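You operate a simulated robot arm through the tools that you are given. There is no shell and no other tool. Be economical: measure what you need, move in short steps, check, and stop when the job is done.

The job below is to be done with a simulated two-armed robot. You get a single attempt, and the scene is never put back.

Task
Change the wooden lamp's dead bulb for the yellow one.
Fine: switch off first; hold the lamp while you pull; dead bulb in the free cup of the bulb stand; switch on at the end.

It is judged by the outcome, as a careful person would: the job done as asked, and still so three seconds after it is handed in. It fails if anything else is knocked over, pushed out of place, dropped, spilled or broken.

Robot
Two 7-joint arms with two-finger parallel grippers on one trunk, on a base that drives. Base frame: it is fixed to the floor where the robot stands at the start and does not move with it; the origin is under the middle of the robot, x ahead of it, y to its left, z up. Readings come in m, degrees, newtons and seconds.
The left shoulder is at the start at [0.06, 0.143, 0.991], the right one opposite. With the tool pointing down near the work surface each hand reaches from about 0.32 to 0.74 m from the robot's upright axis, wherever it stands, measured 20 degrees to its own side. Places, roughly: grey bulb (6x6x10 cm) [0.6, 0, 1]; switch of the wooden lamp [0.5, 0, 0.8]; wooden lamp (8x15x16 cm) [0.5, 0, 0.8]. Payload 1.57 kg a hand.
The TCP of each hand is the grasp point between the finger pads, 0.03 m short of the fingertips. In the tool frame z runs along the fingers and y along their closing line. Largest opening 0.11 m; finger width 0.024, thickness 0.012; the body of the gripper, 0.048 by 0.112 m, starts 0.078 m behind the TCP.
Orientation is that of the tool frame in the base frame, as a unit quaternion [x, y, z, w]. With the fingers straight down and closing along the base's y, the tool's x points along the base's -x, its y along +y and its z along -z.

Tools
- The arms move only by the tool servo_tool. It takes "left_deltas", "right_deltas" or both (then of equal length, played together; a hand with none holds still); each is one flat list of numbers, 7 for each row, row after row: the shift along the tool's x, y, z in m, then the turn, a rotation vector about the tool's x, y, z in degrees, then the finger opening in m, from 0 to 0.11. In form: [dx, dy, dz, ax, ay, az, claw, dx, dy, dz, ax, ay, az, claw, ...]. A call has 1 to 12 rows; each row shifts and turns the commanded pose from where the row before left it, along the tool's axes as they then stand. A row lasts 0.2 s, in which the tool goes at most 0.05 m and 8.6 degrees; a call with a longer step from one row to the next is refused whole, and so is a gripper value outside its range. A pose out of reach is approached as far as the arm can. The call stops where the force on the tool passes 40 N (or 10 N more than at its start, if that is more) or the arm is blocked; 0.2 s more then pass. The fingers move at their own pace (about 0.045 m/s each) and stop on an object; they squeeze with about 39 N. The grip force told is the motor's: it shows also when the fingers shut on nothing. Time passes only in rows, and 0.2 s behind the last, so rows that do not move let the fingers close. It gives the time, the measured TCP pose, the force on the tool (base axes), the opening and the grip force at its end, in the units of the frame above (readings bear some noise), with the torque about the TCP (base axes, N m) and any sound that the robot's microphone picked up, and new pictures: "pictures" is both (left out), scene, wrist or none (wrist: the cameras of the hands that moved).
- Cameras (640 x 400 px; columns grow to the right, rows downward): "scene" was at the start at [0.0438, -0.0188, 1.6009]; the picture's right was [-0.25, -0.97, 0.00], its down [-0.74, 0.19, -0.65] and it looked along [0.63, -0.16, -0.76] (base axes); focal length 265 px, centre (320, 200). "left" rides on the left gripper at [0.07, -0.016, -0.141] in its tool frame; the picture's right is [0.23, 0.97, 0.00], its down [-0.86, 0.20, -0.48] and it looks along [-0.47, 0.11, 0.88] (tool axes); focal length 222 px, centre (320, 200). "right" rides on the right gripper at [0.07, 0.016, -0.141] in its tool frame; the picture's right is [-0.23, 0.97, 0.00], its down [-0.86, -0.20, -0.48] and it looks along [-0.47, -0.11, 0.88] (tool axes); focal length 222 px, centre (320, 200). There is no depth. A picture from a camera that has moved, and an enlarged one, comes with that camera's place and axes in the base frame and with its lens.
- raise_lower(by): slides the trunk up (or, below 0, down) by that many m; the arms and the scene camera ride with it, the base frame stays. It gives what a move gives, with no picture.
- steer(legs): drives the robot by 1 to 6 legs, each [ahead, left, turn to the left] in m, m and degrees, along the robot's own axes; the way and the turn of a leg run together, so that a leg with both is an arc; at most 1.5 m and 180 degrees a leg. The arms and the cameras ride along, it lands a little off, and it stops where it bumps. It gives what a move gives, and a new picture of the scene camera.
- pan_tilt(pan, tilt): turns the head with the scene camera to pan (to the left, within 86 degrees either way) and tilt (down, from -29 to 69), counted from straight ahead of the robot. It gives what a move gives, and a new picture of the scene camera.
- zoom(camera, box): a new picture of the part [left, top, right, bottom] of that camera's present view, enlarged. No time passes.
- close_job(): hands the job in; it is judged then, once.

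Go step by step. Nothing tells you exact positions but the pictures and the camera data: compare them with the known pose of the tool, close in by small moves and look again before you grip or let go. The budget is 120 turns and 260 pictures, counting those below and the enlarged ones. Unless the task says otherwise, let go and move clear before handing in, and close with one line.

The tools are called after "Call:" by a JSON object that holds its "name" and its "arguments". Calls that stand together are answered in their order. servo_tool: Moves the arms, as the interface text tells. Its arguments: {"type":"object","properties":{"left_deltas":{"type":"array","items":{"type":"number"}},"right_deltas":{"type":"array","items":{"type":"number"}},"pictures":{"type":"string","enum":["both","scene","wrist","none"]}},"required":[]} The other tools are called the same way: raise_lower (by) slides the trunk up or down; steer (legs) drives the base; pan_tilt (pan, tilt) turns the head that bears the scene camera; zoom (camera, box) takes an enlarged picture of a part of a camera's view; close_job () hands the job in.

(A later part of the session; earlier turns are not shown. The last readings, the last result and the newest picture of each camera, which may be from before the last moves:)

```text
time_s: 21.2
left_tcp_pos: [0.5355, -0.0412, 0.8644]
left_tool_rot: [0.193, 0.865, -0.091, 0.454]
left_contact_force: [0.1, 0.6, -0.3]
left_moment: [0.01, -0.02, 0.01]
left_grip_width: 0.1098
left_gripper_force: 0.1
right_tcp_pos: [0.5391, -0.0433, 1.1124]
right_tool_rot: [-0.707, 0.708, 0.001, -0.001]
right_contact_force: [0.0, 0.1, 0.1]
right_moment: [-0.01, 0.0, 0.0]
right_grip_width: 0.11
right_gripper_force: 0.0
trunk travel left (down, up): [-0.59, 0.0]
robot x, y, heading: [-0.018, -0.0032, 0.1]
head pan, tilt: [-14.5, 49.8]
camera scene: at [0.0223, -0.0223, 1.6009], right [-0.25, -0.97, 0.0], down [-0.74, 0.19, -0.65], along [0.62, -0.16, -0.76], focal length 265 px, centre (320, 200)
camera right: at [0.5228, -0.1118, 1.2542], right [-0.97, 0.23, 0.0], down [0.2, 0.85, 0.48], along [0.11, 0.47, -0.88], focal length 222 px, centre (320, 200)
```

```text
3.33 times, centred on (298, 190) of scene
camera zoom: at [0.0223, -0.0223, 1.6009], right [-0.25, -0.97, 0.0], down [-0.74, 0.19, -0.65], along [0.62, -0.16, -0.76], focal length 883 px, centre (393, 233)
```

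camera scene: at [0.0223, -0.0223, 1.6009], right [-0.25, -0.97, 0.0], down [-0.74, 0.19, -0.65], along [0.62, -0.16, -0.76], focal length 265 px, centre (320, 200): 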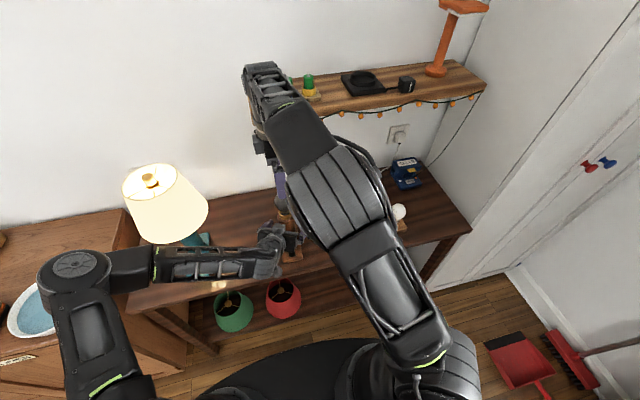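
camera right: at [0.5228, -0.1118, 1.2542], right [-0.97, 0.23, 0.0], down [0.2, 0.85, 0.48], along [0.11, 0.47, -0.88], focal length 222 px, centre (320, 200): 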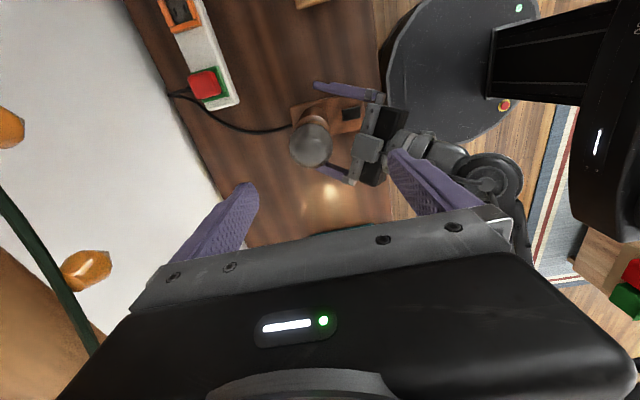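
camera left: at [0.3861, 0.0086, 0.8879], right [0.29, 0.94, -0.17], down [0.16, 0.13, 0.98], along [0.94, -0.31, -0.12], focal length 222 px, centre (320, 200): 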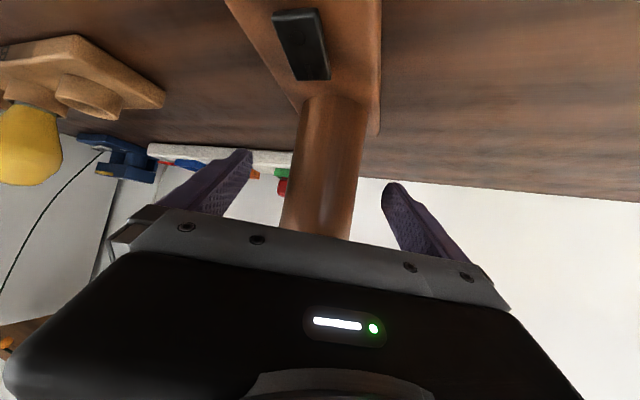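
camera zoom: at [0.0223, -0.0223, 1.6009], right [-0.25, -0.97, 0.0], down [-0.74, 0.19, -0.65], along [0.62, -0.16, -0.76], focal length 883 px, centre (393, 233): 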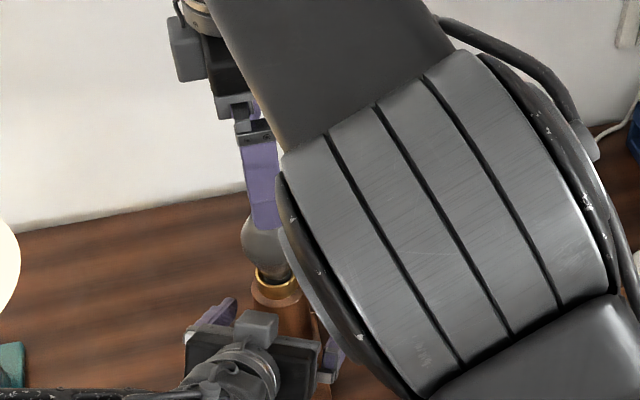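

Reach is fine, but fingers closing along x would pass close to the left hand's housing. I turn the right hand back so it closes along y here, and close the left hand on the stem at the same time.

Call:
{"name": "servo_tool", "arguments": {"right_deltas": [0, 0, 0, 0, 0, 8.2, 0.11, 0, 0, 0, 0, 0, 8.2, 0.11, 0, 0, 0, 0, 0, 8.2, 0.11, 0, 0, 0, 0, 0, 8.2, 0.11, 0, 0, 0, 0, 0, 8.2, 0.11, 0, 0, 0, 0, 0, 8.2, 0.11, 0, 0, 0, 0, 0, 8.2, 0.11, 0, 0, 0, 0, 0, 8.2, 0.11, 0, 0, 0, 0, 0, 8.2, 0.11, 0, 0, 0, 0, 0, 8.2, 0.11, 0, 0, 0, 0, 0, 8, 0.11], "left_deltas": [0, 0, 0, 0, 0, 0, 0.09, 0, 0, 0, 0, 0, 0, 0.07, 0, 0, 0, 0, 0, 0, 0.06, 0, 0, 0, 0, 0, 0, 0.04, 0, 0, 0, 0, 0, 0, 0.03, 0, 0, 0, 0, 0, 0, 0.03, 0, 0, 0, 0, 0, 0, 0.03, 0, 0, 0, 0, 0, 0, 0.03, 0, 0, 0, 0, 0, 0, 0.03, 0, 0, 0, 0, 0, 0, 0.03, 0, 0, 0, 0, 0, 0, 0.03]}}

Call:
{"name": "zoom", "arguments": {"camera": "right", "box": [220, 80, 420, 205]}}

Call:
{"name": "zoom", "arguments": {"camera": "scene", "box": [240, 120, 340, 250]}}

```text
time_s: 23.6
left_tcp_pos: [0.5357, -0.0407, 0.8635]
left_tool_rot: [0.193, 0.865, -0.092, 0.454]
left_contact_force: [2.9, 0.1, 1.0]
left_moment: [-0.23, 0.16, 0.18]
left_grip_width: 0.0519
left_gripper_force: 39.2
right_tcp_pos: [0.5382, -0.0426, 1.115]
right_tool_rot: [0.002, 1.0, 0.0, 0.0]
right_contact_force: [0.7, -0.1, -0.2]
right_moment: [-0.01, -0.02, 0.01]
right_grip_width: 0.11
right_gripper_force: 0.1
trunk travel left (down, up): [-0.59, 0.0]
robot x, y, heading: [-0.0244, -0.0066, 0.0]
head pan, tilt: [-14.5, 49.8]
camera scene: at [0.0218, -0.0217, 1.6009], right [-0.25, -0.97, 0.0], down [-0.74, 0.19, -0.65], along [0.62, -0.16, -0.76], focal length 265 px, centre (320, 200)
camera right: at [0.4684, -0.0248, 1.2551], right [0.23, 0.97, 0.0], down [0.85, -0.2, 0.48], along [0.47, -0.11, -0.88], focal length 222 px, centre (320, 200)
camera left: at [0.386, 0.0085, 0.8881], right [0.29, 0.94, -0.17], down [0.16, 0.13, 0.98], along [0.94, -0.31, -0.12], focal length 222 px, centre (320, 200)
```

scene: 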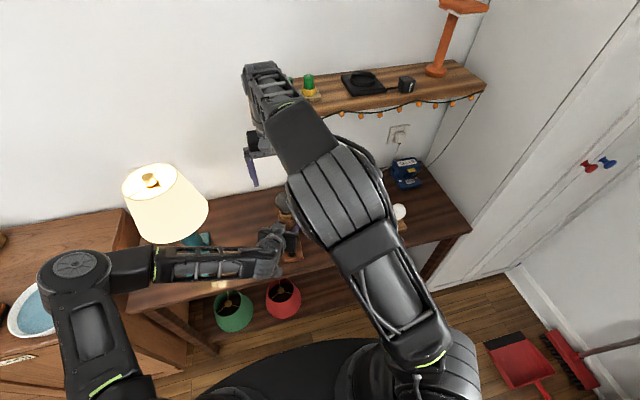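
right: 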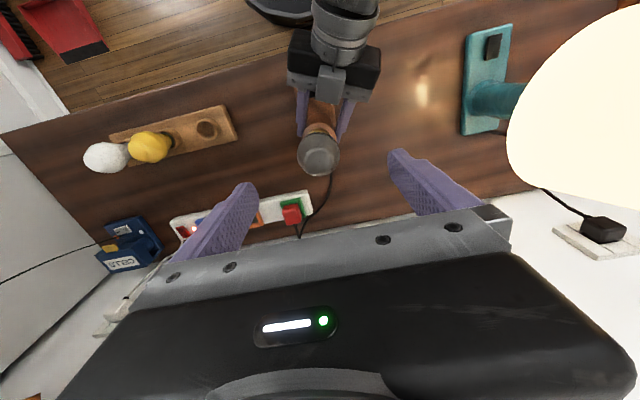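
left: 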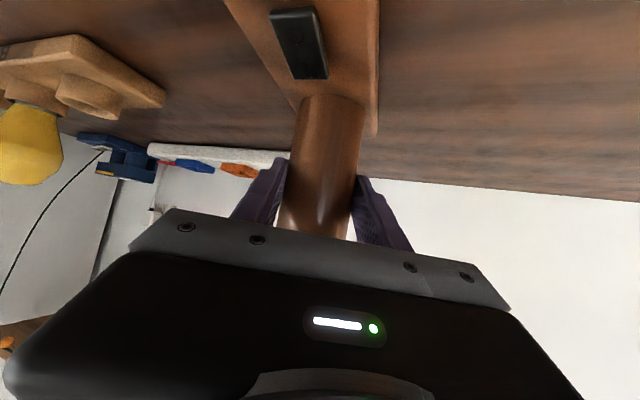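

```text
3.20 times, centred on (320, 142) of right
camera zoom: at [0.4684, -0.0248, 1.2551], right [0.23, 0.97, 0.0], down [0.85, -0.2, 0.48], along [0.47, -0.11, -0.88], focal length 711 px, centre (320, 384)
```

zoom: 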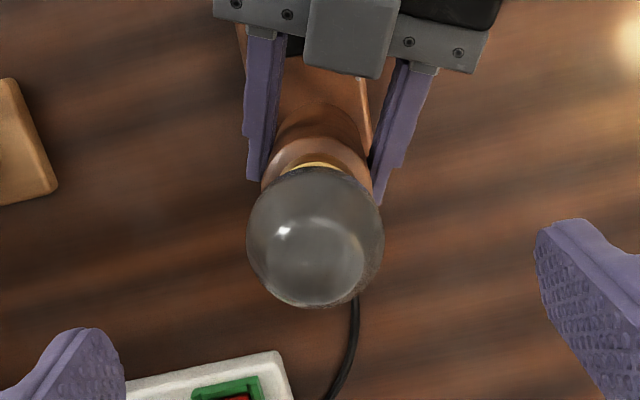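

```text
3.08 times, centred on (290, 185) of scene
camera zoom: at [0.0218, -0.0217, 1.6009], right [-0.25, -0.97, 0.0], down [-0.74, 0.19, -0.65], along [0.62, -0.16, -0.76], focal length 815 px, centre (412, 246)
```

zoom: 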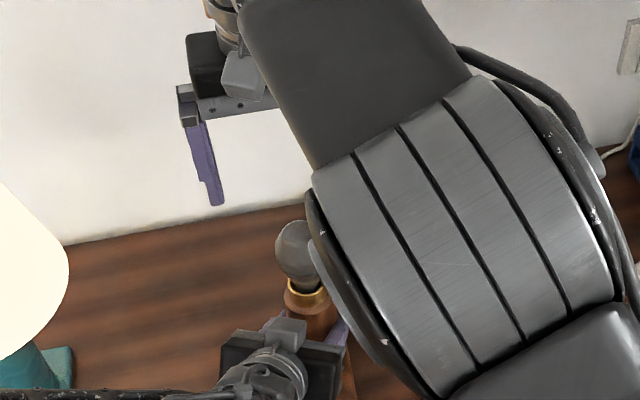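

The lamp is held again and the bulb sits centrally between the right fingers, at about (0.542, -0.045). I lower the right hand to the widest part of the globe.

Call:
{"name": "servo_tool", "arguments": {"right_deltas": [-0.003, -0.002, 0.03, 0, 0, 0, 0.11, 0, 0, 0.03, 0, 0, 0, 0.11, 0, 0, 0.03, 0, 0, 0, 0.11, 0, 0, 0.02, 0, 0, 0, 0.11]}}

Call:
{"name": "zoom", "arguments": {"camera": "right", "box": [200, 80, 440, 230]}}

Call:
{"name": "zoom", "arguments": {"camera": "scene", "box": [240, 120, 340, 250]}}

```text
time_s: 24.6
left_tcp_pos: [0.5349, -0.0402, 0.8643]
left_tool_rot: [0.192, 0.866, -0.09, 0.453]
left_contact_force: [0.0, -2.3, 2.7]
left_moment: [-0.38, 0.18, 0.2]
left_grip_width: 0.0516
left_gripper_force: 39.2
right_tcp_pos: [0.542, -0.0449, 1.0046]
right_tool_rot: [0.0, 1.0, 0.0, 0.0]
right_contact_force: [-0.3, 0.6, 0.2]
right_moment: [-0.03, 0.01, 0.02]
right_grip_width: 0.1101
right_gripper_force: 0.1
trunk travel left (down, up): [-0.59, 0.0]
robot x, y, heading: [-0.0227, -0.0009, -0.4]
head pan, tilt: [-14.5, 49.8]
camera scene: at [0.0215, -0.0217, 1.601], right [-0.25, -0.97, 0.0], down [-0.74, 0.19, -0.65], along [0.62, -0.16, -0.76], focal length 265 px, centre (320, 200)
camera right: at [0.4716, -0.0276, 1.1458], right [0.23, 0.97, 0.0], down [0.86, -0.2, 0.48], along [0.47, -0.11, -0.88], focal length 222 px, centre (320, 200)
```

scene: 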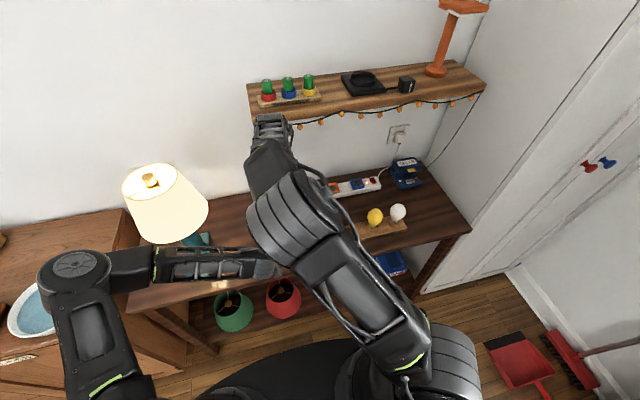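
right: 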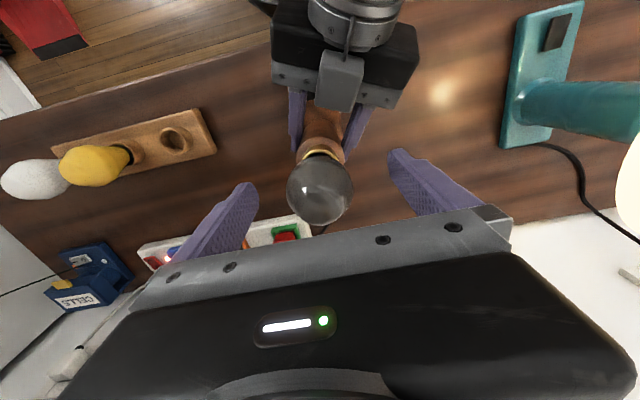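

```text
2.67 times, centred on (320, 155) of right
camera zoom: at [0.4716, -0.0276, 1.1458], right [0.23, 0.97, 0.0], down [0.86, -0.2, 0.48], along [0.47, -0.11, -0.88], focal length 592 px, centre (320, 320)
```

zoom: 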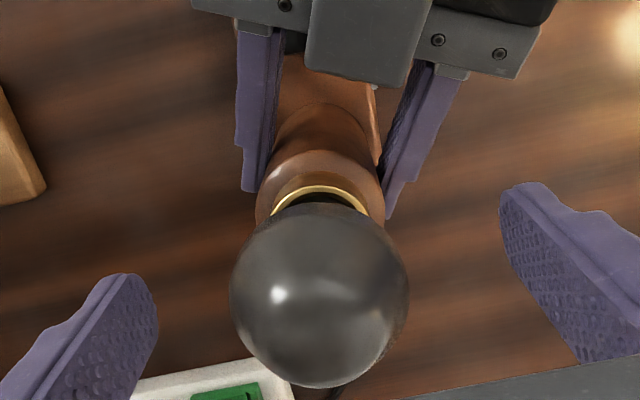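

```text
3.08 times, centred on (290, 185) of scene
camera zoom: at [0.0215, -0.0217, 1.601], right [-0.25, -0.97, 0.0], down [-0.74, 0.19, -0.65], along [0.62, -0.16, -0.76], focal length 815 px, centre (412, 246)
```

zoom: 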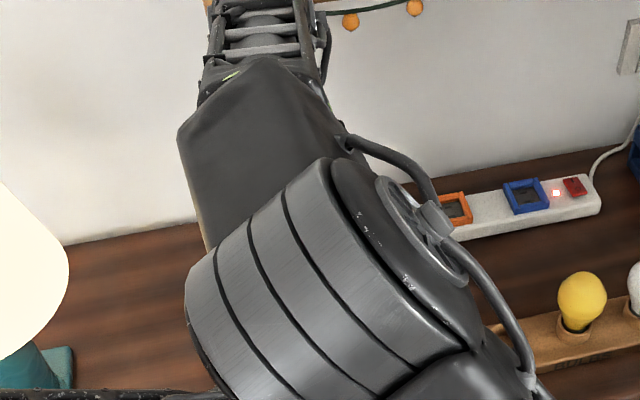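

Both views put the bulb centre at about (0.545, -0.0445, 0.99). I lower 11 mm more so that I grip at or just below the widest part, then close.

Call:
{"name": "servo_tool", "arguments": {"right_deltas": [-0.0025, 0, 0.011, 0, 0, 0, 0.11, 0, 0, 0, 0, 0, 0, 0.08, 0, 0, 0, 0, 0, 0, 0.06, 0, 0, 0, 0, 0, 0, 0.04, 0, 0, 0, 0, 0, 0, 0.03, 0, 0, 0, 0, 0, 0, 0.03, 0, 0, 0, 0, 0, 0, 0.03], "pictures": "wrist"}}

Call:
{"name": "zoom", "arguments": {"camera": "right", "box": [200, 80, 440, 230]}}

```text
time_s: 26.2
left_tcp_pos: [0.5357, -0.0408, 0.8635]
left_tool_rot: [0.193, 0.865, -0.092, 0.454]
left_contact_force: [0.0, -1.2, 2.9]
left_moment: [-0.58, 0.38, 0.32]
left_grip_width: 0.0517
left_gripper_force: 39.2
right_tcp_pos: [0.5459, -0.0434, 0.9939]
right_tool_rot: [0.0, 1.0, -0.001, -0.001]
right_contact_force: [0.6, -1.8, -0.1]
right_moment: [-0.1, -0.03, 0.0]
right_grip_width: 0.0529
right_gripper_force: 35.9
trunk travel left (down, up): [-0.59, 0.0]
robot x, y, heading: [-0.0225, -0.0045, -0.1]
head pan, tilt: [-14.5, 49.8]
camera right: at [0.4743, -0.027, 1.1354], right [0.23, 0.97, 0.0], down [0.86, -0.2, 0.48], along [0.47, -0.11, -0.88], focal length 222 px, centre (320, 200)
```

right: 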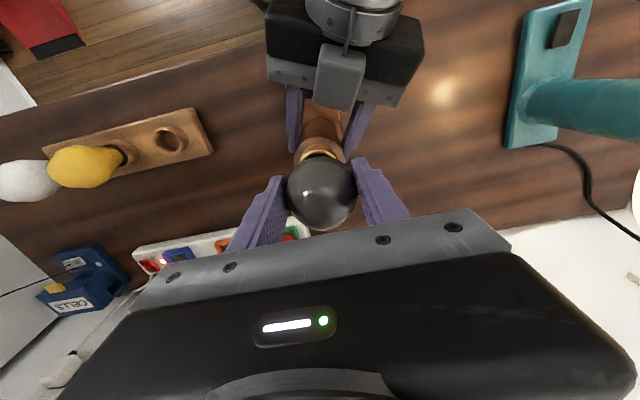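

```text
2.67 times, centred on (320, 155) of right
camera zoom: at [0.4743, -0.027, 1.1354], right [0.23, 0.97, 0.0], down [0.86, -0.2, 0.48], along [0.47, -0.11, -0.88], focal length 592 px, centre (320, 320)
```

zoom: 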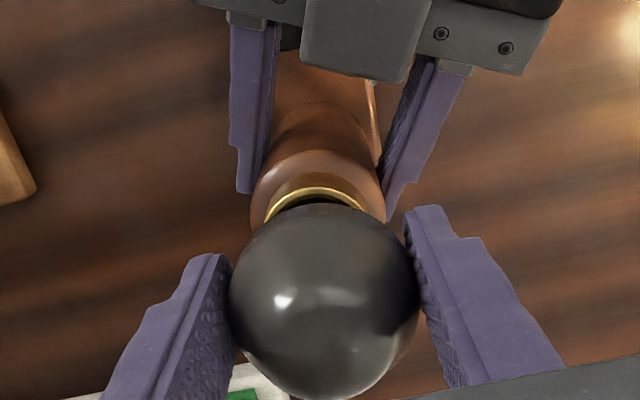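

The bulb is gripped (52.9 mm, 36 N). I pull it straight up in small steps.

Call:
{"name": "servo_tool", "arguments": {"right_deltas": [0, 0, -0.004, 0, 0, 0, 0.03, 0, 0, -0.004, 0, 0, 0, 0.03, 0, 0, -0.005, 0, 0, 0, 0.03, 0, 0, -0.006, 0, 0, 0, 0.03, 0, 0, -0.008, 0, 0, 0, 0.03, 0, 0, -0.01, 0, 0, 0, 0.03]}}

Call:
{"name": "zoom", "arguments": {"camera": "right", "box": [200, 80, 440, 230]}}

```text
time_s: 27.6
left_tcp_pos: [0.5352, -0.0399, 0.8636]
left_tool_rot: [0.192, 0.865, -0.091, 0.454]
left_contact_force: [1.2, -0.7, 2.8]
left_moment: [-0.35, 0.17, 0.22]
left_grip_width: 0.0519
left_gripper_force: 38.8
right_tcp_pos: [0.5445, -0.0427, 1.0306]
right_tool_rot: [0.0, 1.0, 0.0, 0.0]
right_contact_force: [0.0, -0.4, -0.4]
right_moment: [-0.03, -0.01, 0.01]
right_grip_width: 0.0529
right_gripper_force: 38.6
trunk travel left (down, up): [-0.59, 0.0]
robot x, y, heading: [-0.0202, -0.0042, -0.4]
head pan, tilt: [-14.5, 49.8]
camera scene: at [0.0215, -0.0218, 1.6009], right [-0.25, -0.97, 0.0], down [-0.74, 0.19, -0.65], along [0.62, -0.16, -0.76], focal length 265 px, centre (320, 200)
camera right: at [0.4738, -0.0262, 1.1723], right [0.23, 0.97, 0.0], down [0.86, -0.2, 0.48], along [0.47, -0.11, -0.88], focal length 222 px, centre (320, 200)
```

scene: 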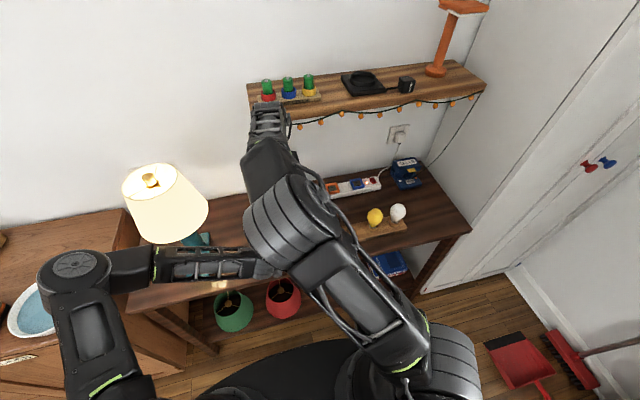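
right: 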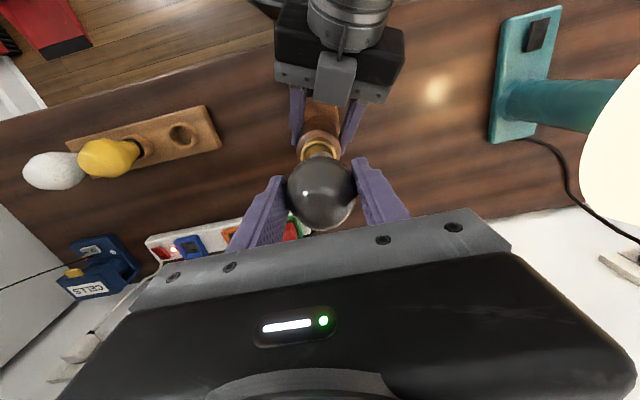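

```text
2.67 times, centred on (320, 155) of right
camera zoom: at [0.4738, -0.0262, 1.1723], right [0.23, 0.97, 0.0], down [0.86, -0.2, 0.48], along [0.47, -0.11, -0.88], focal length 592 px, centre (320, 320)
```

zoom: 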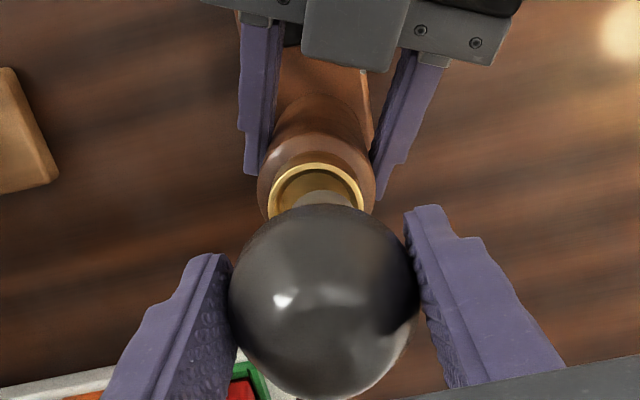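

The dead bulb came out cleanly and the lamp did not move. I lift it higher and carry it to the free cup, turning the hand to close along x on the way.

Call:
{"name": "servo_tool", "arguments": {"right_deltas": [0, 0, -0.025, 0, 0, 0, 0.03, 0, 0, -0.025, 0, 0, 0, 0.03, 0.01, -0.045, 0, 0, 0, 0, 0.03, 0.01, -0.045, 0, 0, 0, 0, 0.03, 0.01, -0.045, 0, 0, 0, 0, 0.03, 0.01, -0.045, 0, 0, 0, 0, 0.03, 0.002, -0.035, 0, 0, 0, 0, 0.03, 0, 0, 0, 0, 0, -8.2, 0.03, 0, 0, 0, 0, 0, -8.2, 0.03, 0, 0, 0, 0, 0, -8.2, 0.03, 0, 0, 0, 0, 0, -8.2, 0.03, 0, 0, 0, 0, 0, -8.2, 0.03], "pictures": "none"}}

Call:
{"name": "servo_tool", "arguments": {"right_deltas": [0, 0, 0, 0, 0, -8.2, 0.03, 0, 0, 0, 0, 0, -8.2, 0.03, 0, 0, 0, 0, 0, -8.2, 0.03, 0, 0, 0, 0, 0, -8.2, 0.03, 0, 0, 0, 0, 0, -8.2, 0.03, 0, 0, 0, 0, 0, -8, 0.03]}}

Call:
{"name": "zoom", "arguments": {"camera": "right", "box": [200, 80, 440, 230]}}

Call:
{"name": "zoom", "arguments": {"camera": "scene", "box": [260, 160, 420, 260]}}

```text
time_s: 30.2
left_tcp_pos: [0.5358, -0.0397, 0.866]
left_tool_rot: [0.193, 0.866, -0.092, 0.453]
left_contact_force: [0.3, -0.3, 3.3]
left_moment: [-0.28, 0.0, 0.29]
left_grip_width: 0.0514
left_gripper_force: 39.0
right_tcp_pos: [0.5017, -0.2591, 1.0791]
right_tool_rot: [-0.351, 0.937, -0.001, 0.0]
right_contact_force: [-0.1, 0.0, -0.3]
right_moment: [0.02, 0.02, -0.04]
right_grip_width: 0.0528
right_gripper_force: 38.7
trunk travel left (down, up): [-0.59, 0.0]
robot x, y, heading: [-0.0203, -0.005, -0.1]
head pan, tilt: [-14.5, 49.8]
```

```text
time_s: 31.6
left_tcp_pos: [0.536, -0.0403, 0.8648]
left_tool_rot: [0.192, 0.866, -0.091, 0.453]
left_contact_force: [1.1, -0.2, 3.7]
left_moment: [-0.35, 0.07, 0.32]
left_grip_width: 0.0514
left_gripper_force: 38.9
right_tcp_pos: [0.5018, -0.2593, 1.0803]
right_tool_rot: [0.708, -0.706, 0.0, 0.0]
right_contact_force: [-0.3, -0.2, -0.5]
right_moment: [-0.01, -0.02, 0.03]
right_grip_width: 0.0529
right_gripper_force: 39.3
trunk travel left (down, up): [-0.59, 0.0]
robot x, y, heading: [-0.0218, -0.0033, 0.2]
head pan, tilt: [-14.5, 49.8]
camera scene: at [0.0216, -0.0217, 1.6009], right [-0.25, -0.97, 0.0], down [-0.74, 0.19, -0.65], along [0.62, -0.16, -0.76], focal length 265 px, centre (320, 200)
camera right: at [0.4857, -0.3278, 1.2215], right [-0.97, 0.22, 0.0], down [0.2, 0.86, 0.48], along [0.11, 0.47, -0.88], focal length 222 px, centre (320, 200)
```

scene: 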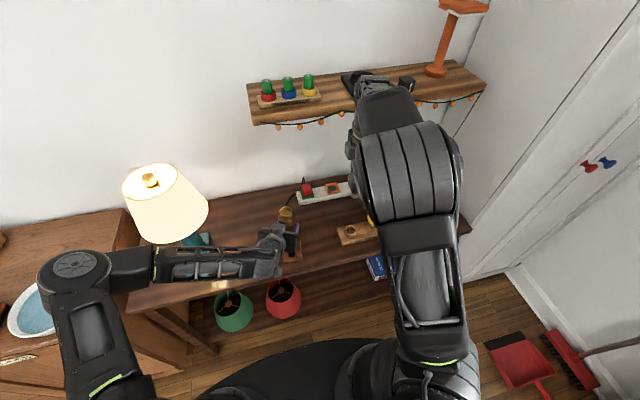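
right: 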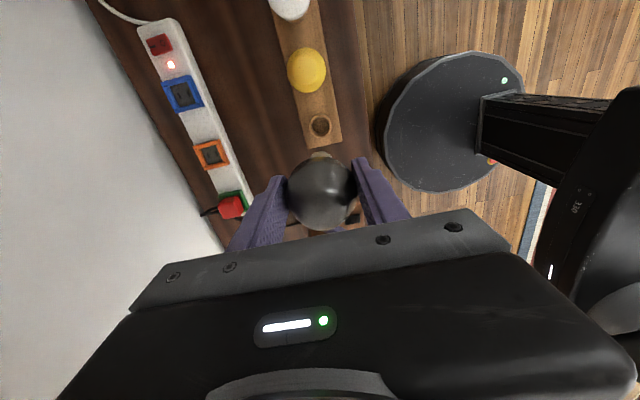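

```text
2.67 times, centred on (320, 155) of right
camera zoom: at [0.4857, -0.3278, 1.2215], right [-0.97, 0.22, 0.0], down [0.2, 0.86, 0.48], along [0.11, 0.47, -0.88], focal length 592 px, centre (320, 320)
```

zoom: 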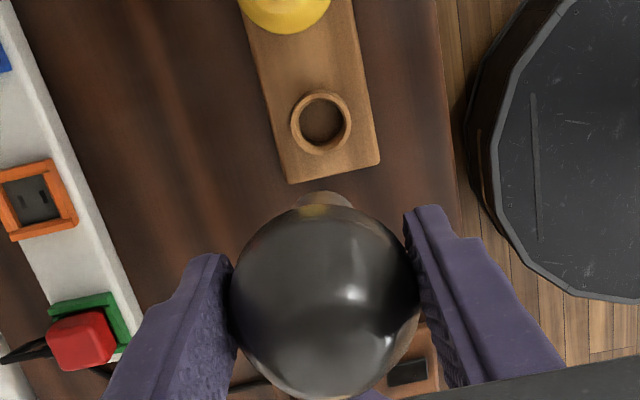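

```text
4.00 times, centred on (340, 210) of scene
camera zoom: at [0.0216, -0.0217, 1.6009], right [-0.25, -0.97, 0.0], down [-0.74, 0.19, -0.65], along [0.62, -0.16, -0.76], focal length 1060 px, centre (240, 160)
```

zoom: 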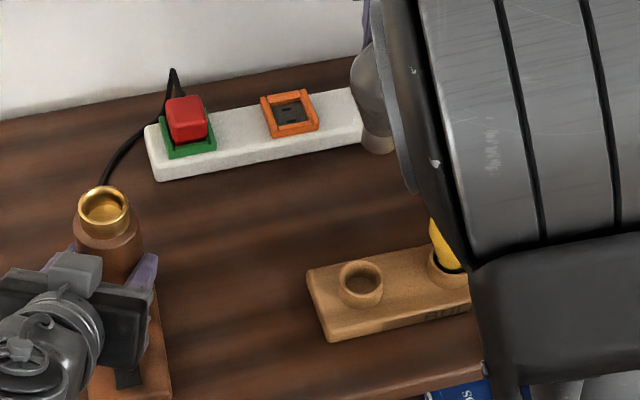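

The cup centre comes out at (0.5015, -0.2575) with its rim at z≈0.817, and the bulb hangs right above it. I lower it to just above the rim and check.

Call:
{"name": "servo_tool", "arguments": {"right_deltas": [0, 0, 0.034, 0, 0, 0, 0.03, 0, 0, 0.034, 0, 0, 0, 0.03, 0, 0, 0.034, 0, 0, 0, 0.03, 0, 0, 0.034, 0, 0, 0, 0.03, 0, 0, 0.03, 0, 0, 0, 0.03]}}

Call:
{"name": "zoom", "arguments": {"camera": "right", "box": [200, 80, 440, 230]}}

Call:
{"name": "zoom", "arguments": {"camera": "scene", "box": [310, 190, 390, 250]}}

Call:
{"name": "zoom", "arguments": {"camera": "left", "box": [0, 0, 280, 220]}}

```text
time_s: 32.8
left_tcp_pos: [0.5344, -0.0407, 0.8637]
left_tool_rot: [0.193, 0.866, -0.092, 0.453]
left_contact_force: [-0.5, -0.3, 3.9]
left_moment: [-0.33, 0.05, 0.24]
left_grip_width: 0.0513
left_gripper_force: 39.0
right_tcp_pos: [0.4966, -0.2544, 0.9612]
right_tool_rot: [0.707, -0.707, 0.001, 0.0]
right_contact_force: [0.7, 0.2, 0.5]
right_moment: [-0.04, 0.01, 0.03]
right_grip_width: 0.0526
right_gripper_force: 39.1
right hand out of reach, approached as far as the arm can: row 3, 4, 5
trunk travel left (down, up): [-0.59, 0.0]
robot x, y, heading: [-0.022, -0.0017, -0.2]
head pan, tilt: [-14.5, 49.8]
camera scene: at [0.0213, -0.0214, 1.6009], right [-0.25, -0.97, 0.0], down [-0.74, 0.19, -0.65], along [0.63, -0.16, -0.76], focal length 265 px, centre (320, 200)
camera right: at [0.4797, -0.3233, 1.1024], right [-0.97, 0.23, 0.0], down [0.2, 0.86, 0.48], along [0.11, 0.46, -0.88], focal length 222 px, centre (320, 200)
```

scene: 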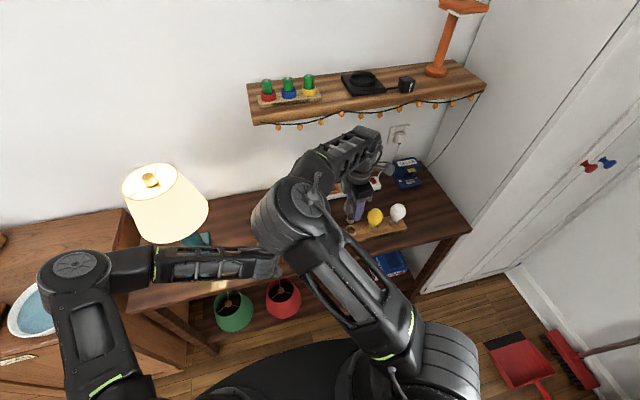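
right: 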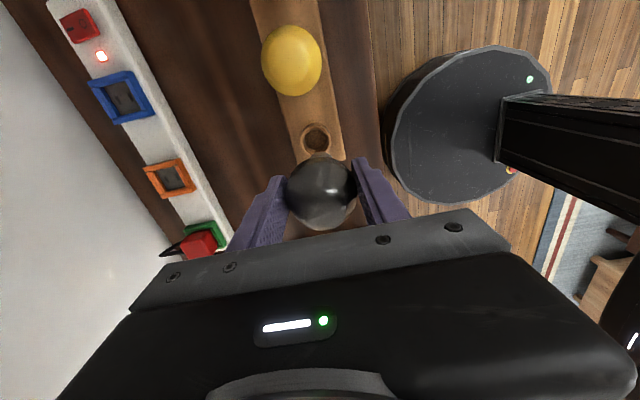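

```text
2.67 times, centred on (320, 155) of right
camera zoom: at [0.4797, -0.3233, 1.1024], right [-0.97, 0.23, 0.0], down [0.2, 0.86, 0.48], along [0.11, 0.46, -0.88], focal length 592 px, centre (320, 320)
```

zoom: 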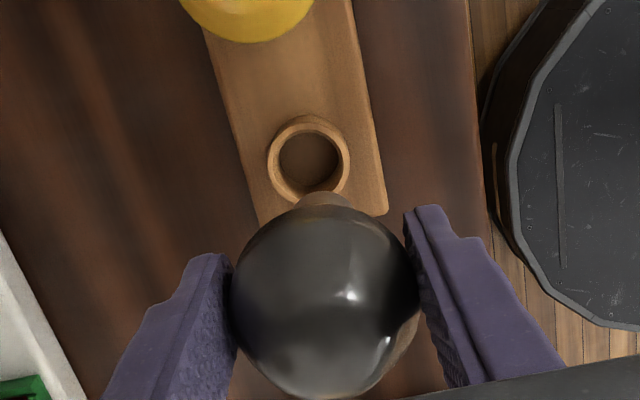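

```text
6.67 times, centred on (350, 220) of scene
camera zoom: at [0.0213, -0.0214, 1.6009], right [-0.25, -0.97, 0.0], down [-0.74, 0.19, -0.65], along [0.63, -0.16, -0.76], focal length 1767 px, centre (120, 67)
```

zoom: 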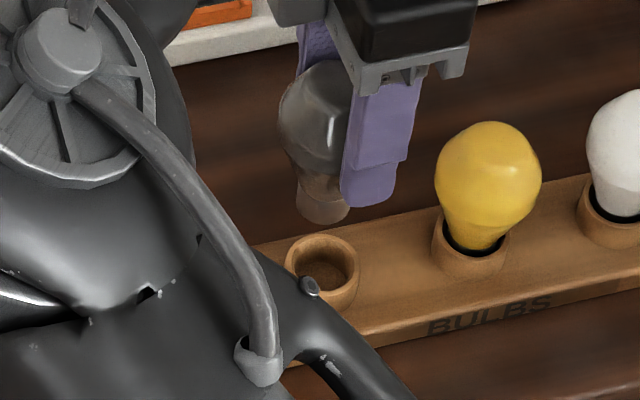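

```text
1.82 times, centred on (140, 110) of left
camera zoom: at [0.3857, 0.0088, 0.8882], right [0.29, 0.94, -0.17], down [0.16, 0.13, 0.98], along [0.94, -0.31, -0.12], focal length 404 px, centre (647, 364)
```

zoom: 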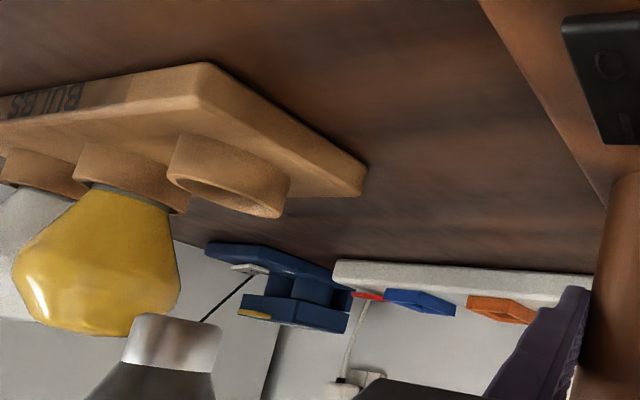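

The fully turned wrist cannot go lower here. A diagonal finger line clears the neighbouring bulbs just as well, so I raise a little, turn back 45° and look again.

Call:
{"name": "servo_tool", "arguments": {"right_deltas": [0, 0, -0.03, 0, 0, 0, 0.03, 0, 0, -0.03, 0, 0, 0, 0.03, 0, 0, 0, 0, 0, 7.5, 0.03, 0, 0, 0, 0, 0, 7.5, 0.03, 0, 0, 0, 0, 0, 7.5, 0.03, 0, 0, 0, 0, 0, 7.5, 0.03, 0, 0, 0, 0, 0, 7.5, 0.03, 0, 0, 0, 0, 0, 7.5, 0.03, 0, 0, 0, 0, 0, 0, 0.03]}}

```text
time_s: 34.8
left_tcp_pos: [0.5351, -0.0395, 0.8641]
left_tool_rot: [0.192, 0.865, -0.091, 0.454]
left_contact_force: [1.1, -1.0, 3.3]
left_moment: [-0.25, 0.08, 0.27]
left_grip_width: 0.0512
left_gripper_force: 39.4
right_tcp_pos: [0.496, -0.2539, 1.0208]
right_tool_rot: [-0.382, 0.924, 0.0, 0.0]
right_contact_force: [-0.4, 0.0, -0.6]
right_moment: [-0.01, 0.01, -0.03]
right_grip_width: 0.0527
right_gripper_force: 38.9
trunk travel left (down, up): [-0.59, 0.0]
robot x, y, heading: [-0.0242, -0.0072, -0.0]
head pan, tilt: [-14.5, 49.8]
camera scene: at [0.0213, -0.0216, 1.6009], right [-0.25, -0.97, 0.0], down [-0.74, 0.19, -0.65], along [0.63, -0.16, -0.76], focal length 265 px, centre (320, 200)
camera right: at [0.4344, -0.2905, 1.1624], right [-0.53, 0.85, 0.0], down [0.75, 0.46, 0.48], along [0.41, 0.25, -0.88], focal length 222 px, centre (320, 200)
```

scene: 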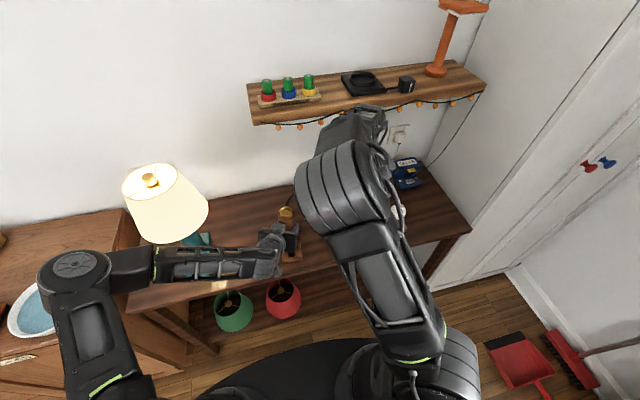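
right: 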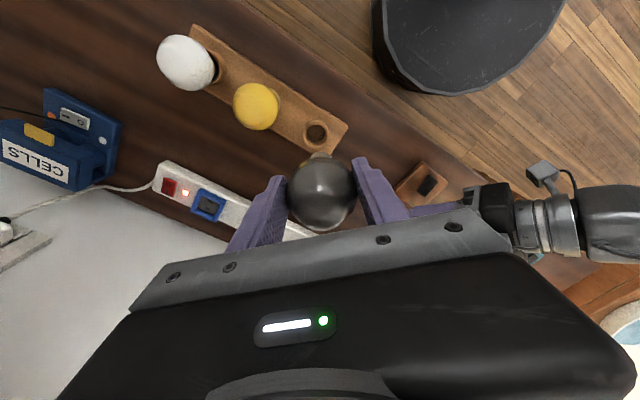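

Call:
{"name": "servo_tool", "arguments": {"right_deltas": [0.0012, -0.0064, 0.02, 0, 0, 0, 0.03, 0, 0, 0.03, 0, 0, 0, 0.03, 0, 0, 0.03, 0, 0, 0, 0.03, 0, 0, 0.025, 0, 0, 0, 0.03, 0, 0, 0, 0, 0, 0, 0.03]}}

Call:
{"name": "zoom", "arguments": {"camera": "right", "box": [200, 80, 440, 230]}}

Call:
{"name": "zoom", "arguments": {"camera": "scene", "box": [310, 190, 390, 250]}}

Call:
{"name": "zoom", "arguments": {"camera": "left", "box": [0, 0, 280, 220]}}

```text
time_s: 36.0
left_tcp_pos: [0.5361, -0.0397, 0.8641]
left_tool_rot: [0.193, 0.865, -0.092, 0.454]
left_contact_force: [-0.3, -0.8, 2.9]
left_moment: [-0.29, -0.09, 0.19]
left_grip_width: 0.0513
left_gripper_force: 38.9
right_tcp_pos: [0.5072, -0.2454, 0.9707]
right_tool_rot: [-0.383, 0.924, 0.001, 0.0]
right_contact_force: [0.2, 0.2, -1.1]
right_moment: [-0.02, 0.01, -0.04]
right_grip_width: 0.0527
right_gripper_force: 39.0
right hand out of reach, approached as far as the arm can: row 2, 3, 4
trunk travel left (down, up): [-0.59, 0.0]
robot x, y, heading: [-0.0241, -0.0024, -0.0]
head pan, tilt: [-14.5, 49.8]
camera scene: at [0.0212, -0.0218, 1.601], right [-0.25, -0.97, 0.0], down [-0.74, 0.19, -0.65], along [0.63, -0.16, -0.76], focal length 265 px, centre (320, 200)
camera right: at [0.4465, -0.2807, 1.1124], right [-0.53, 0.85, 0.0], down [0.75, 0.46, 0.48], along [0.41, 0.25, -0.88], focal length 222 px, centre (320, 200)
```

scene: 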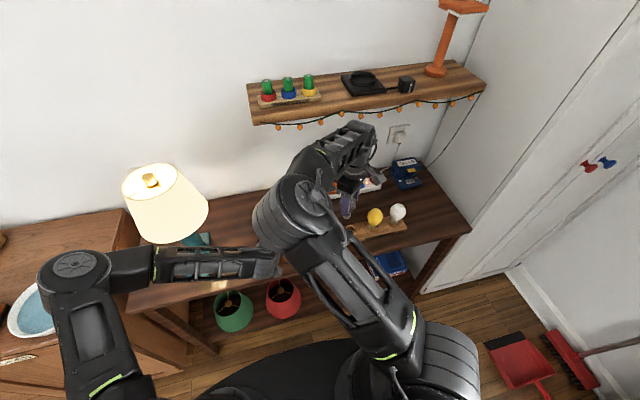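
right: 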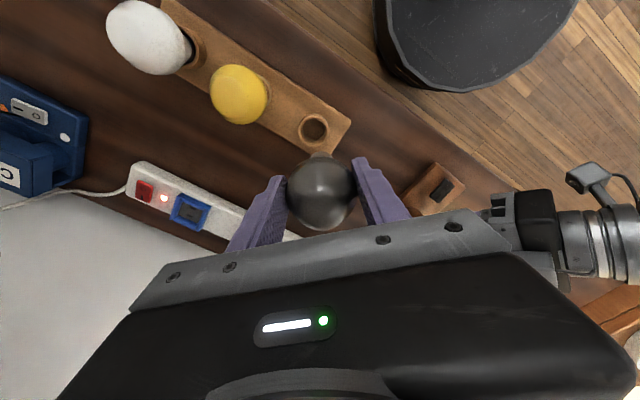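

```text
2.67 times, centred on (320, 155) of right
camera zoom: at [0.4465, -0.2807, 1.1124], right [-0.53, 0.85, 0.0], down [0.75, 0.46, 0.48], along [0.41, 0.25, -0.88], focal length 592 px, centre (320, 320)
```

zoom: 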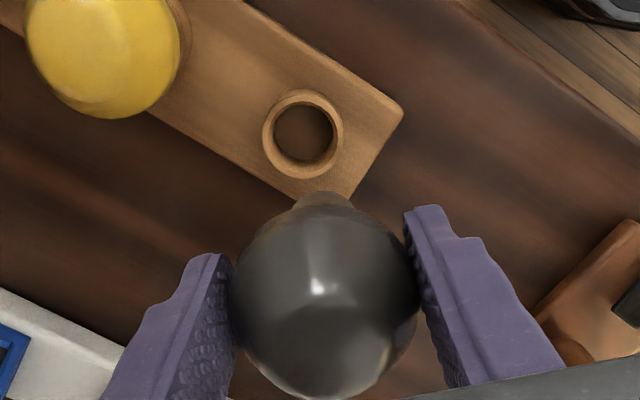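

```text
6.67 times, centred on (350, 220) of scene
camera zoom: at [0.0212, -0.0218, 1.601], right [-0.25, -0.97, 0.0], down [-0.74, 0.19, -0.65], along [0.63, -0.16, -0.76], focal length 1767 px, centre (120, 67)
```

zoom: 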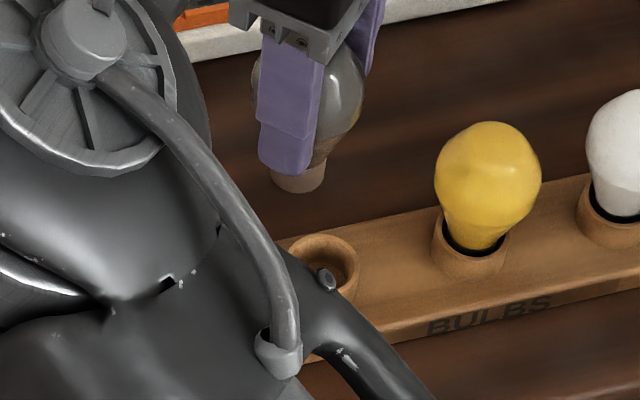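

```text
1.82 times, centred on (140, 110) of left
camera zoom: at [0.3858, 0.0087, 0.8882], right [0.29, 0.94, -0.17], down [0.16, 0.13, 0.98], along [0.94, -0.31, -0.12], focal length 404 px, centre (647, 364)
```

zoom: 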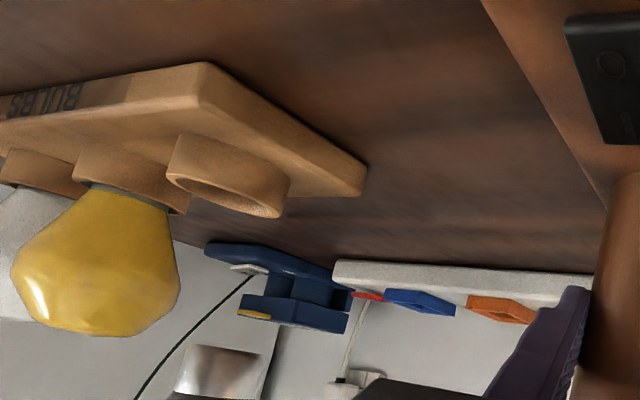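

The elbow swings inward on this branch and limits the descent. I lift, turn the hand fully back to closing along y, and try the natural posture. The gap to the yellow bulb is enough for the fingers.

Call:
{"name": "servo_tool", "arguments": {"right_deltas": [0, 0, -0.04, 0, 0, 0, 0.03, 0, 0, -0.04, 0, 0, 0, 0.03, 0, 0, 0, 0, 0, 7.5, 0.03, 0, 0, 0, 0, 0, 7.5, 0.03, 0, 0, 0, 0, 0, 7.5, 0.03, 0, 0, 0, 0, 0, 7.5, 0.03, 0, 0, 0, 0, 0, 7.5, 0.03, 0, 0, 0, 0, 0, 7.5, 0.03, 0.0035, -0.014, 0, 0, 0, 0, 0.03, 0, 0, 0.03, 0, 0, 0, 0.03, 0, 0, 0.03, 0, 0, 0, 0.03]}}

```text
time_s: 38.4
left_tcp_pos: [0.5358, -0.0392, 0.8646]
left_tool_rot: [0.193, 0.865, -0.092, 0.454]
left_contact_force: [0.2, 0.7, 3.8]
left_moment: [-0.2, 0.08, -0.19]
left_grip_width: 0.0513
left_gripper_force: 38.9
right_tcp_pos: [0.5023, -0.2556, 0.9877]
right_tool_rot: [-0.001, 1.0, -0.002, 0.0]
right_contact_force: [0.4, 0.0, -0.6]
right_moment: [-0.04, -0.04, -0.03]
right_grip_width: 0.0527
right_gripper_force: 39.0
trunk travel left (down, up): [-0.59, 0.0]
robot x, y, heading: [-0.0202, -0.0003, 0.2]
head pan, tilt: [-14.5, 49.8]
camera scene: at [0.0219, -0.0205, 1.601], right [-0.25, -0.97, 0.0], down [-0.74, 0.19, -0.65], along [0.62, -0.16, -0.76], focal length 265 px, centre (320, 200)
camera right: at [0.4325, -0.238, 1.1303], right [0.23, 0.97, 0.0], down [0.86, -0.2, 0.48], along [0.47, -0.11, -0.88], focal length 222 px, centre (320, 200)
```

scene: 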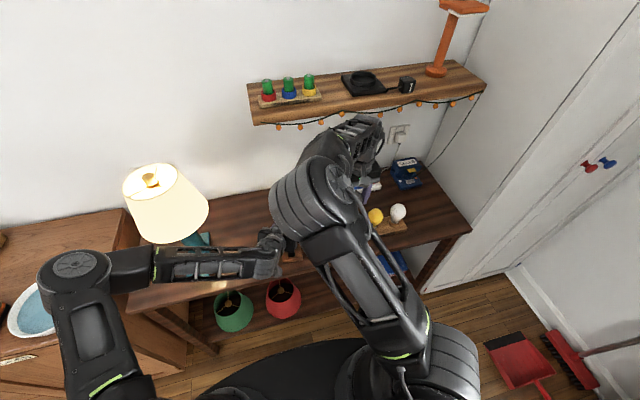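
right: 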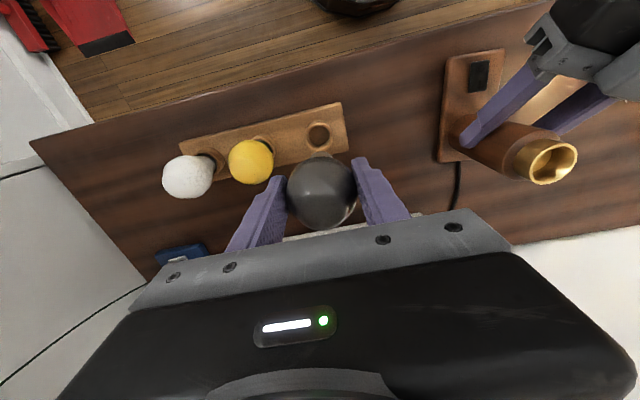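

Call:
{"name": "servo_tool", "arguments": {"right_deltas": [0, 0, 0.02, 0, 0, 0, 0.03, 0, 0, 0.02, 0, 0, 0, 0.03, 0, 0, 0.02, 0, 0, 0, 0.03], "pictures": "scene"}}

```text
time_s: 39.2
left_tcp_pos: [0.5351, -0.04, 0.8647]
left_tool_rot: [0.192, 0.865, -0.09, 0.455]
left_contact_force: [-0.3, 0.1, 2.9]
left_moment: [-0.31, 0.12, -0.07]
left_grip_width: 0.0514
left_gripper_force: 39.3
right_tcp_pos: [0.5006, -0.2531, 0.9623]
right_tool_rot: [-0.001, 1.0, -0.001, 0.001]
right_contact_force: [0.1, -0.4, -0.6]
right_moment: [-0.01, -0.01, -0.04]
right_grip_width: 0.0527
right_gripper_force: 39.1
right hand out of reach, approached as far as the arm can: row 1, 2, 3
trunk travel left (down, up): [-0.59, 0.0]
robot x, y, heading: [-0.0197, -0.0031, -0.2]
head pan, tilt: [-14.5, 49.8]
camera scene: at [0.0211, -0.0217, 1.6009], right [-0.25, -0.97, 0.0], down [-0.74, 0.19, -0.65], along [0.63, -0.16, -0.76], focal length 265 px, centre (320, 200)
```

scene: 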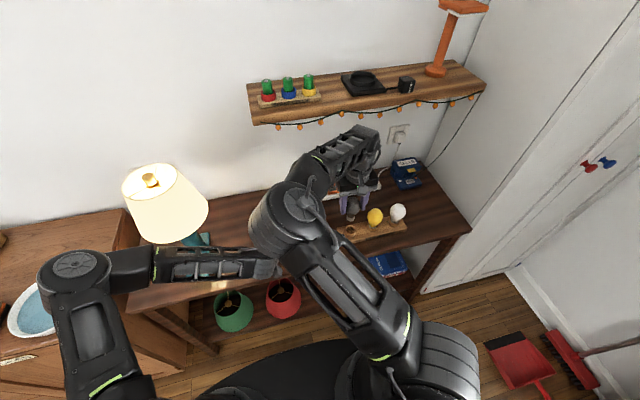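

The branch is still limited. I take the bulb up and back to the starting region so the elbow can swing outward, then come in from there.

Call:
{"name": "servo_tool", "arguments": {"right_deltas": [0, 0, -0.045, 0, 0, 0, 0.03, 0, 0, -0.045, 0, 0, 0, 0.03, 0, 0, -0.045, 0, 0, 0, 0.03, 0, 0, -0.045, 0, 0, 0, 0.03, 0.03, -0.026, -0.01, 0, 0, 0, 0.03, 0.03, -0.026, -0.01, 0, 0, 0, 0.03, 0.03, -0.026, -0.01, 0, 0, 0, 0.03, 0.03, -0.026, 0, 0, 0, 0, 0.03], "pictures": "scene"}}

```text
time_s: 41.0
left_tcp_pos: [0.5364, -0.0403, 0.8651]
left_tool_rot: [0.193, 0.866, -0.09, 0.453]
left_contact_force: [-2.1, 0.1, 5.0]
left_moment: [-0.26, 0.16, 0.18]
left_grip_width: 0.0512
left_gripper_force: 38.7
right_tcp_pos: [0.3771, -0.358, 1.1713]
right_tool_rot: [0.0, 1.0, 0.0, -0.001]
right_contact_force: [-0.3, 0.0, -1.1]
right_moment: [0.03, 0.03, 0.01]
right_grip_width: 0.0527
right_gripper_force: 38.9
trunk travel left (down, up): [-0.59, 0.0]
robot x, y, heading: [-0.0234, -0.0053, -0.2]
head pan, tilt: [-14.5, 49.8]
camera scene: at [0.0209, -0.0224, 1.6009], right [-0.25, -0.97, 0.0], down [-0.74, 0.19, -0.65], along [0.63, -0.16, -0.76], focal length 265 px, centre (320, 200)
```

scene: 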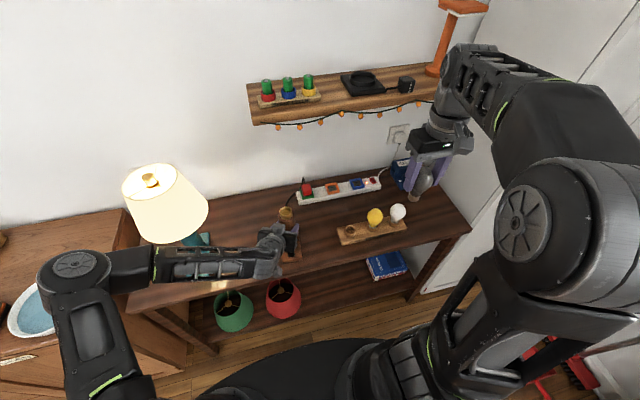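

The elbow is out now. I descend diagonally toward the cup from this side.

Call:
{"name": "servo_tool", "arguments": {"right_deltas": [-0.008, 0, 0.04, 0, 0, 0, 0.03, -0.008, 0, 0.04, 0, 0, 0, 0.03, -0.008, 0, 0.04, 0, 0, 0, 0.03, -0.01, 0.01, 0.04, 0, 0, 0, 0.03, -0.01, 0.01, 0.03, 0, 0, 0, 0.03], "pictures": "both"}}

```text
time_s: 42.2
left_tcp_pos: [0.5356, -0.0394, 0.8636]
left_tool_rot: [0.192, 0.865, -0.091, 0.454]
left_contact_force: [2.0, 0.8, 1.9]
left_moment: [-0.12, 0.0, -0.1]
left_grip_width: 0.0512
left_gripper_force: 39.2
right_tcp_pos: [0.4237, -0.3364, 0.9809]
right_tool_rot: [0.0, 1.0, -0.001, 0.0]
right_contact_force: [-0.5, 0.0, -0.5]
right_moment: [0.04, 0.03, -0.03]
right_grip_width: 0.0528
right_gripper_force: 39.1
trunk travel left (down, up): [-0.59, 0.0]
robot x, y, heading: [-0.0235, -0.0029, -0.3]
head pan, tilt: [-14.5, 49.8]
camera scene: at [0.0216, -0.0214, 1.601], right [-0.25, -0.97, 0.0], down [-0.74, 0.19, -0.65], along [0.62, -0.16, -0.76], focal length 265 px, centre (320, 200)
camera right: at [0.3547, -0.3192, 1.1231], right [0.23, 0.97, 0.0], down [0.86, -0.2, 0.48], along [0.47, -0.11, -0.88], focal length 222 px, centre (320, 200)
```

scene: 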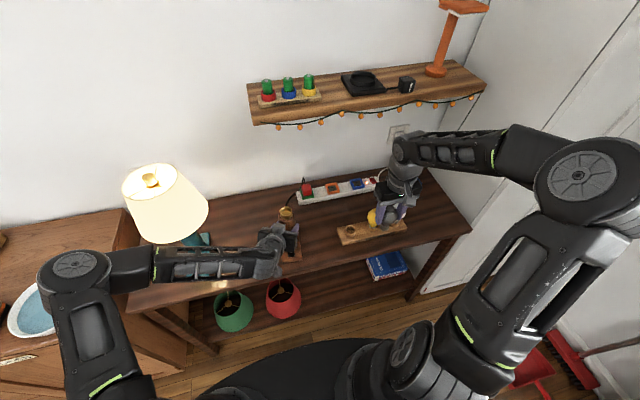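
right: 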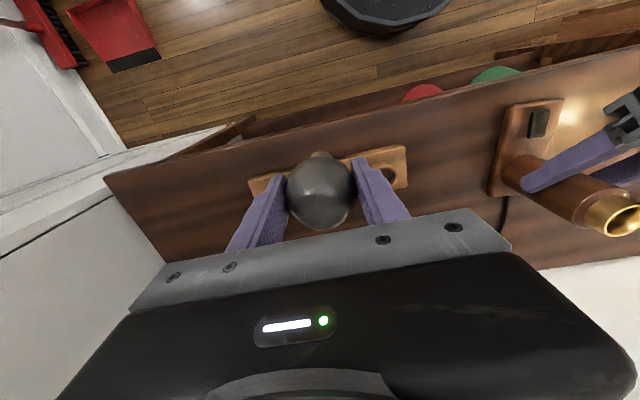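

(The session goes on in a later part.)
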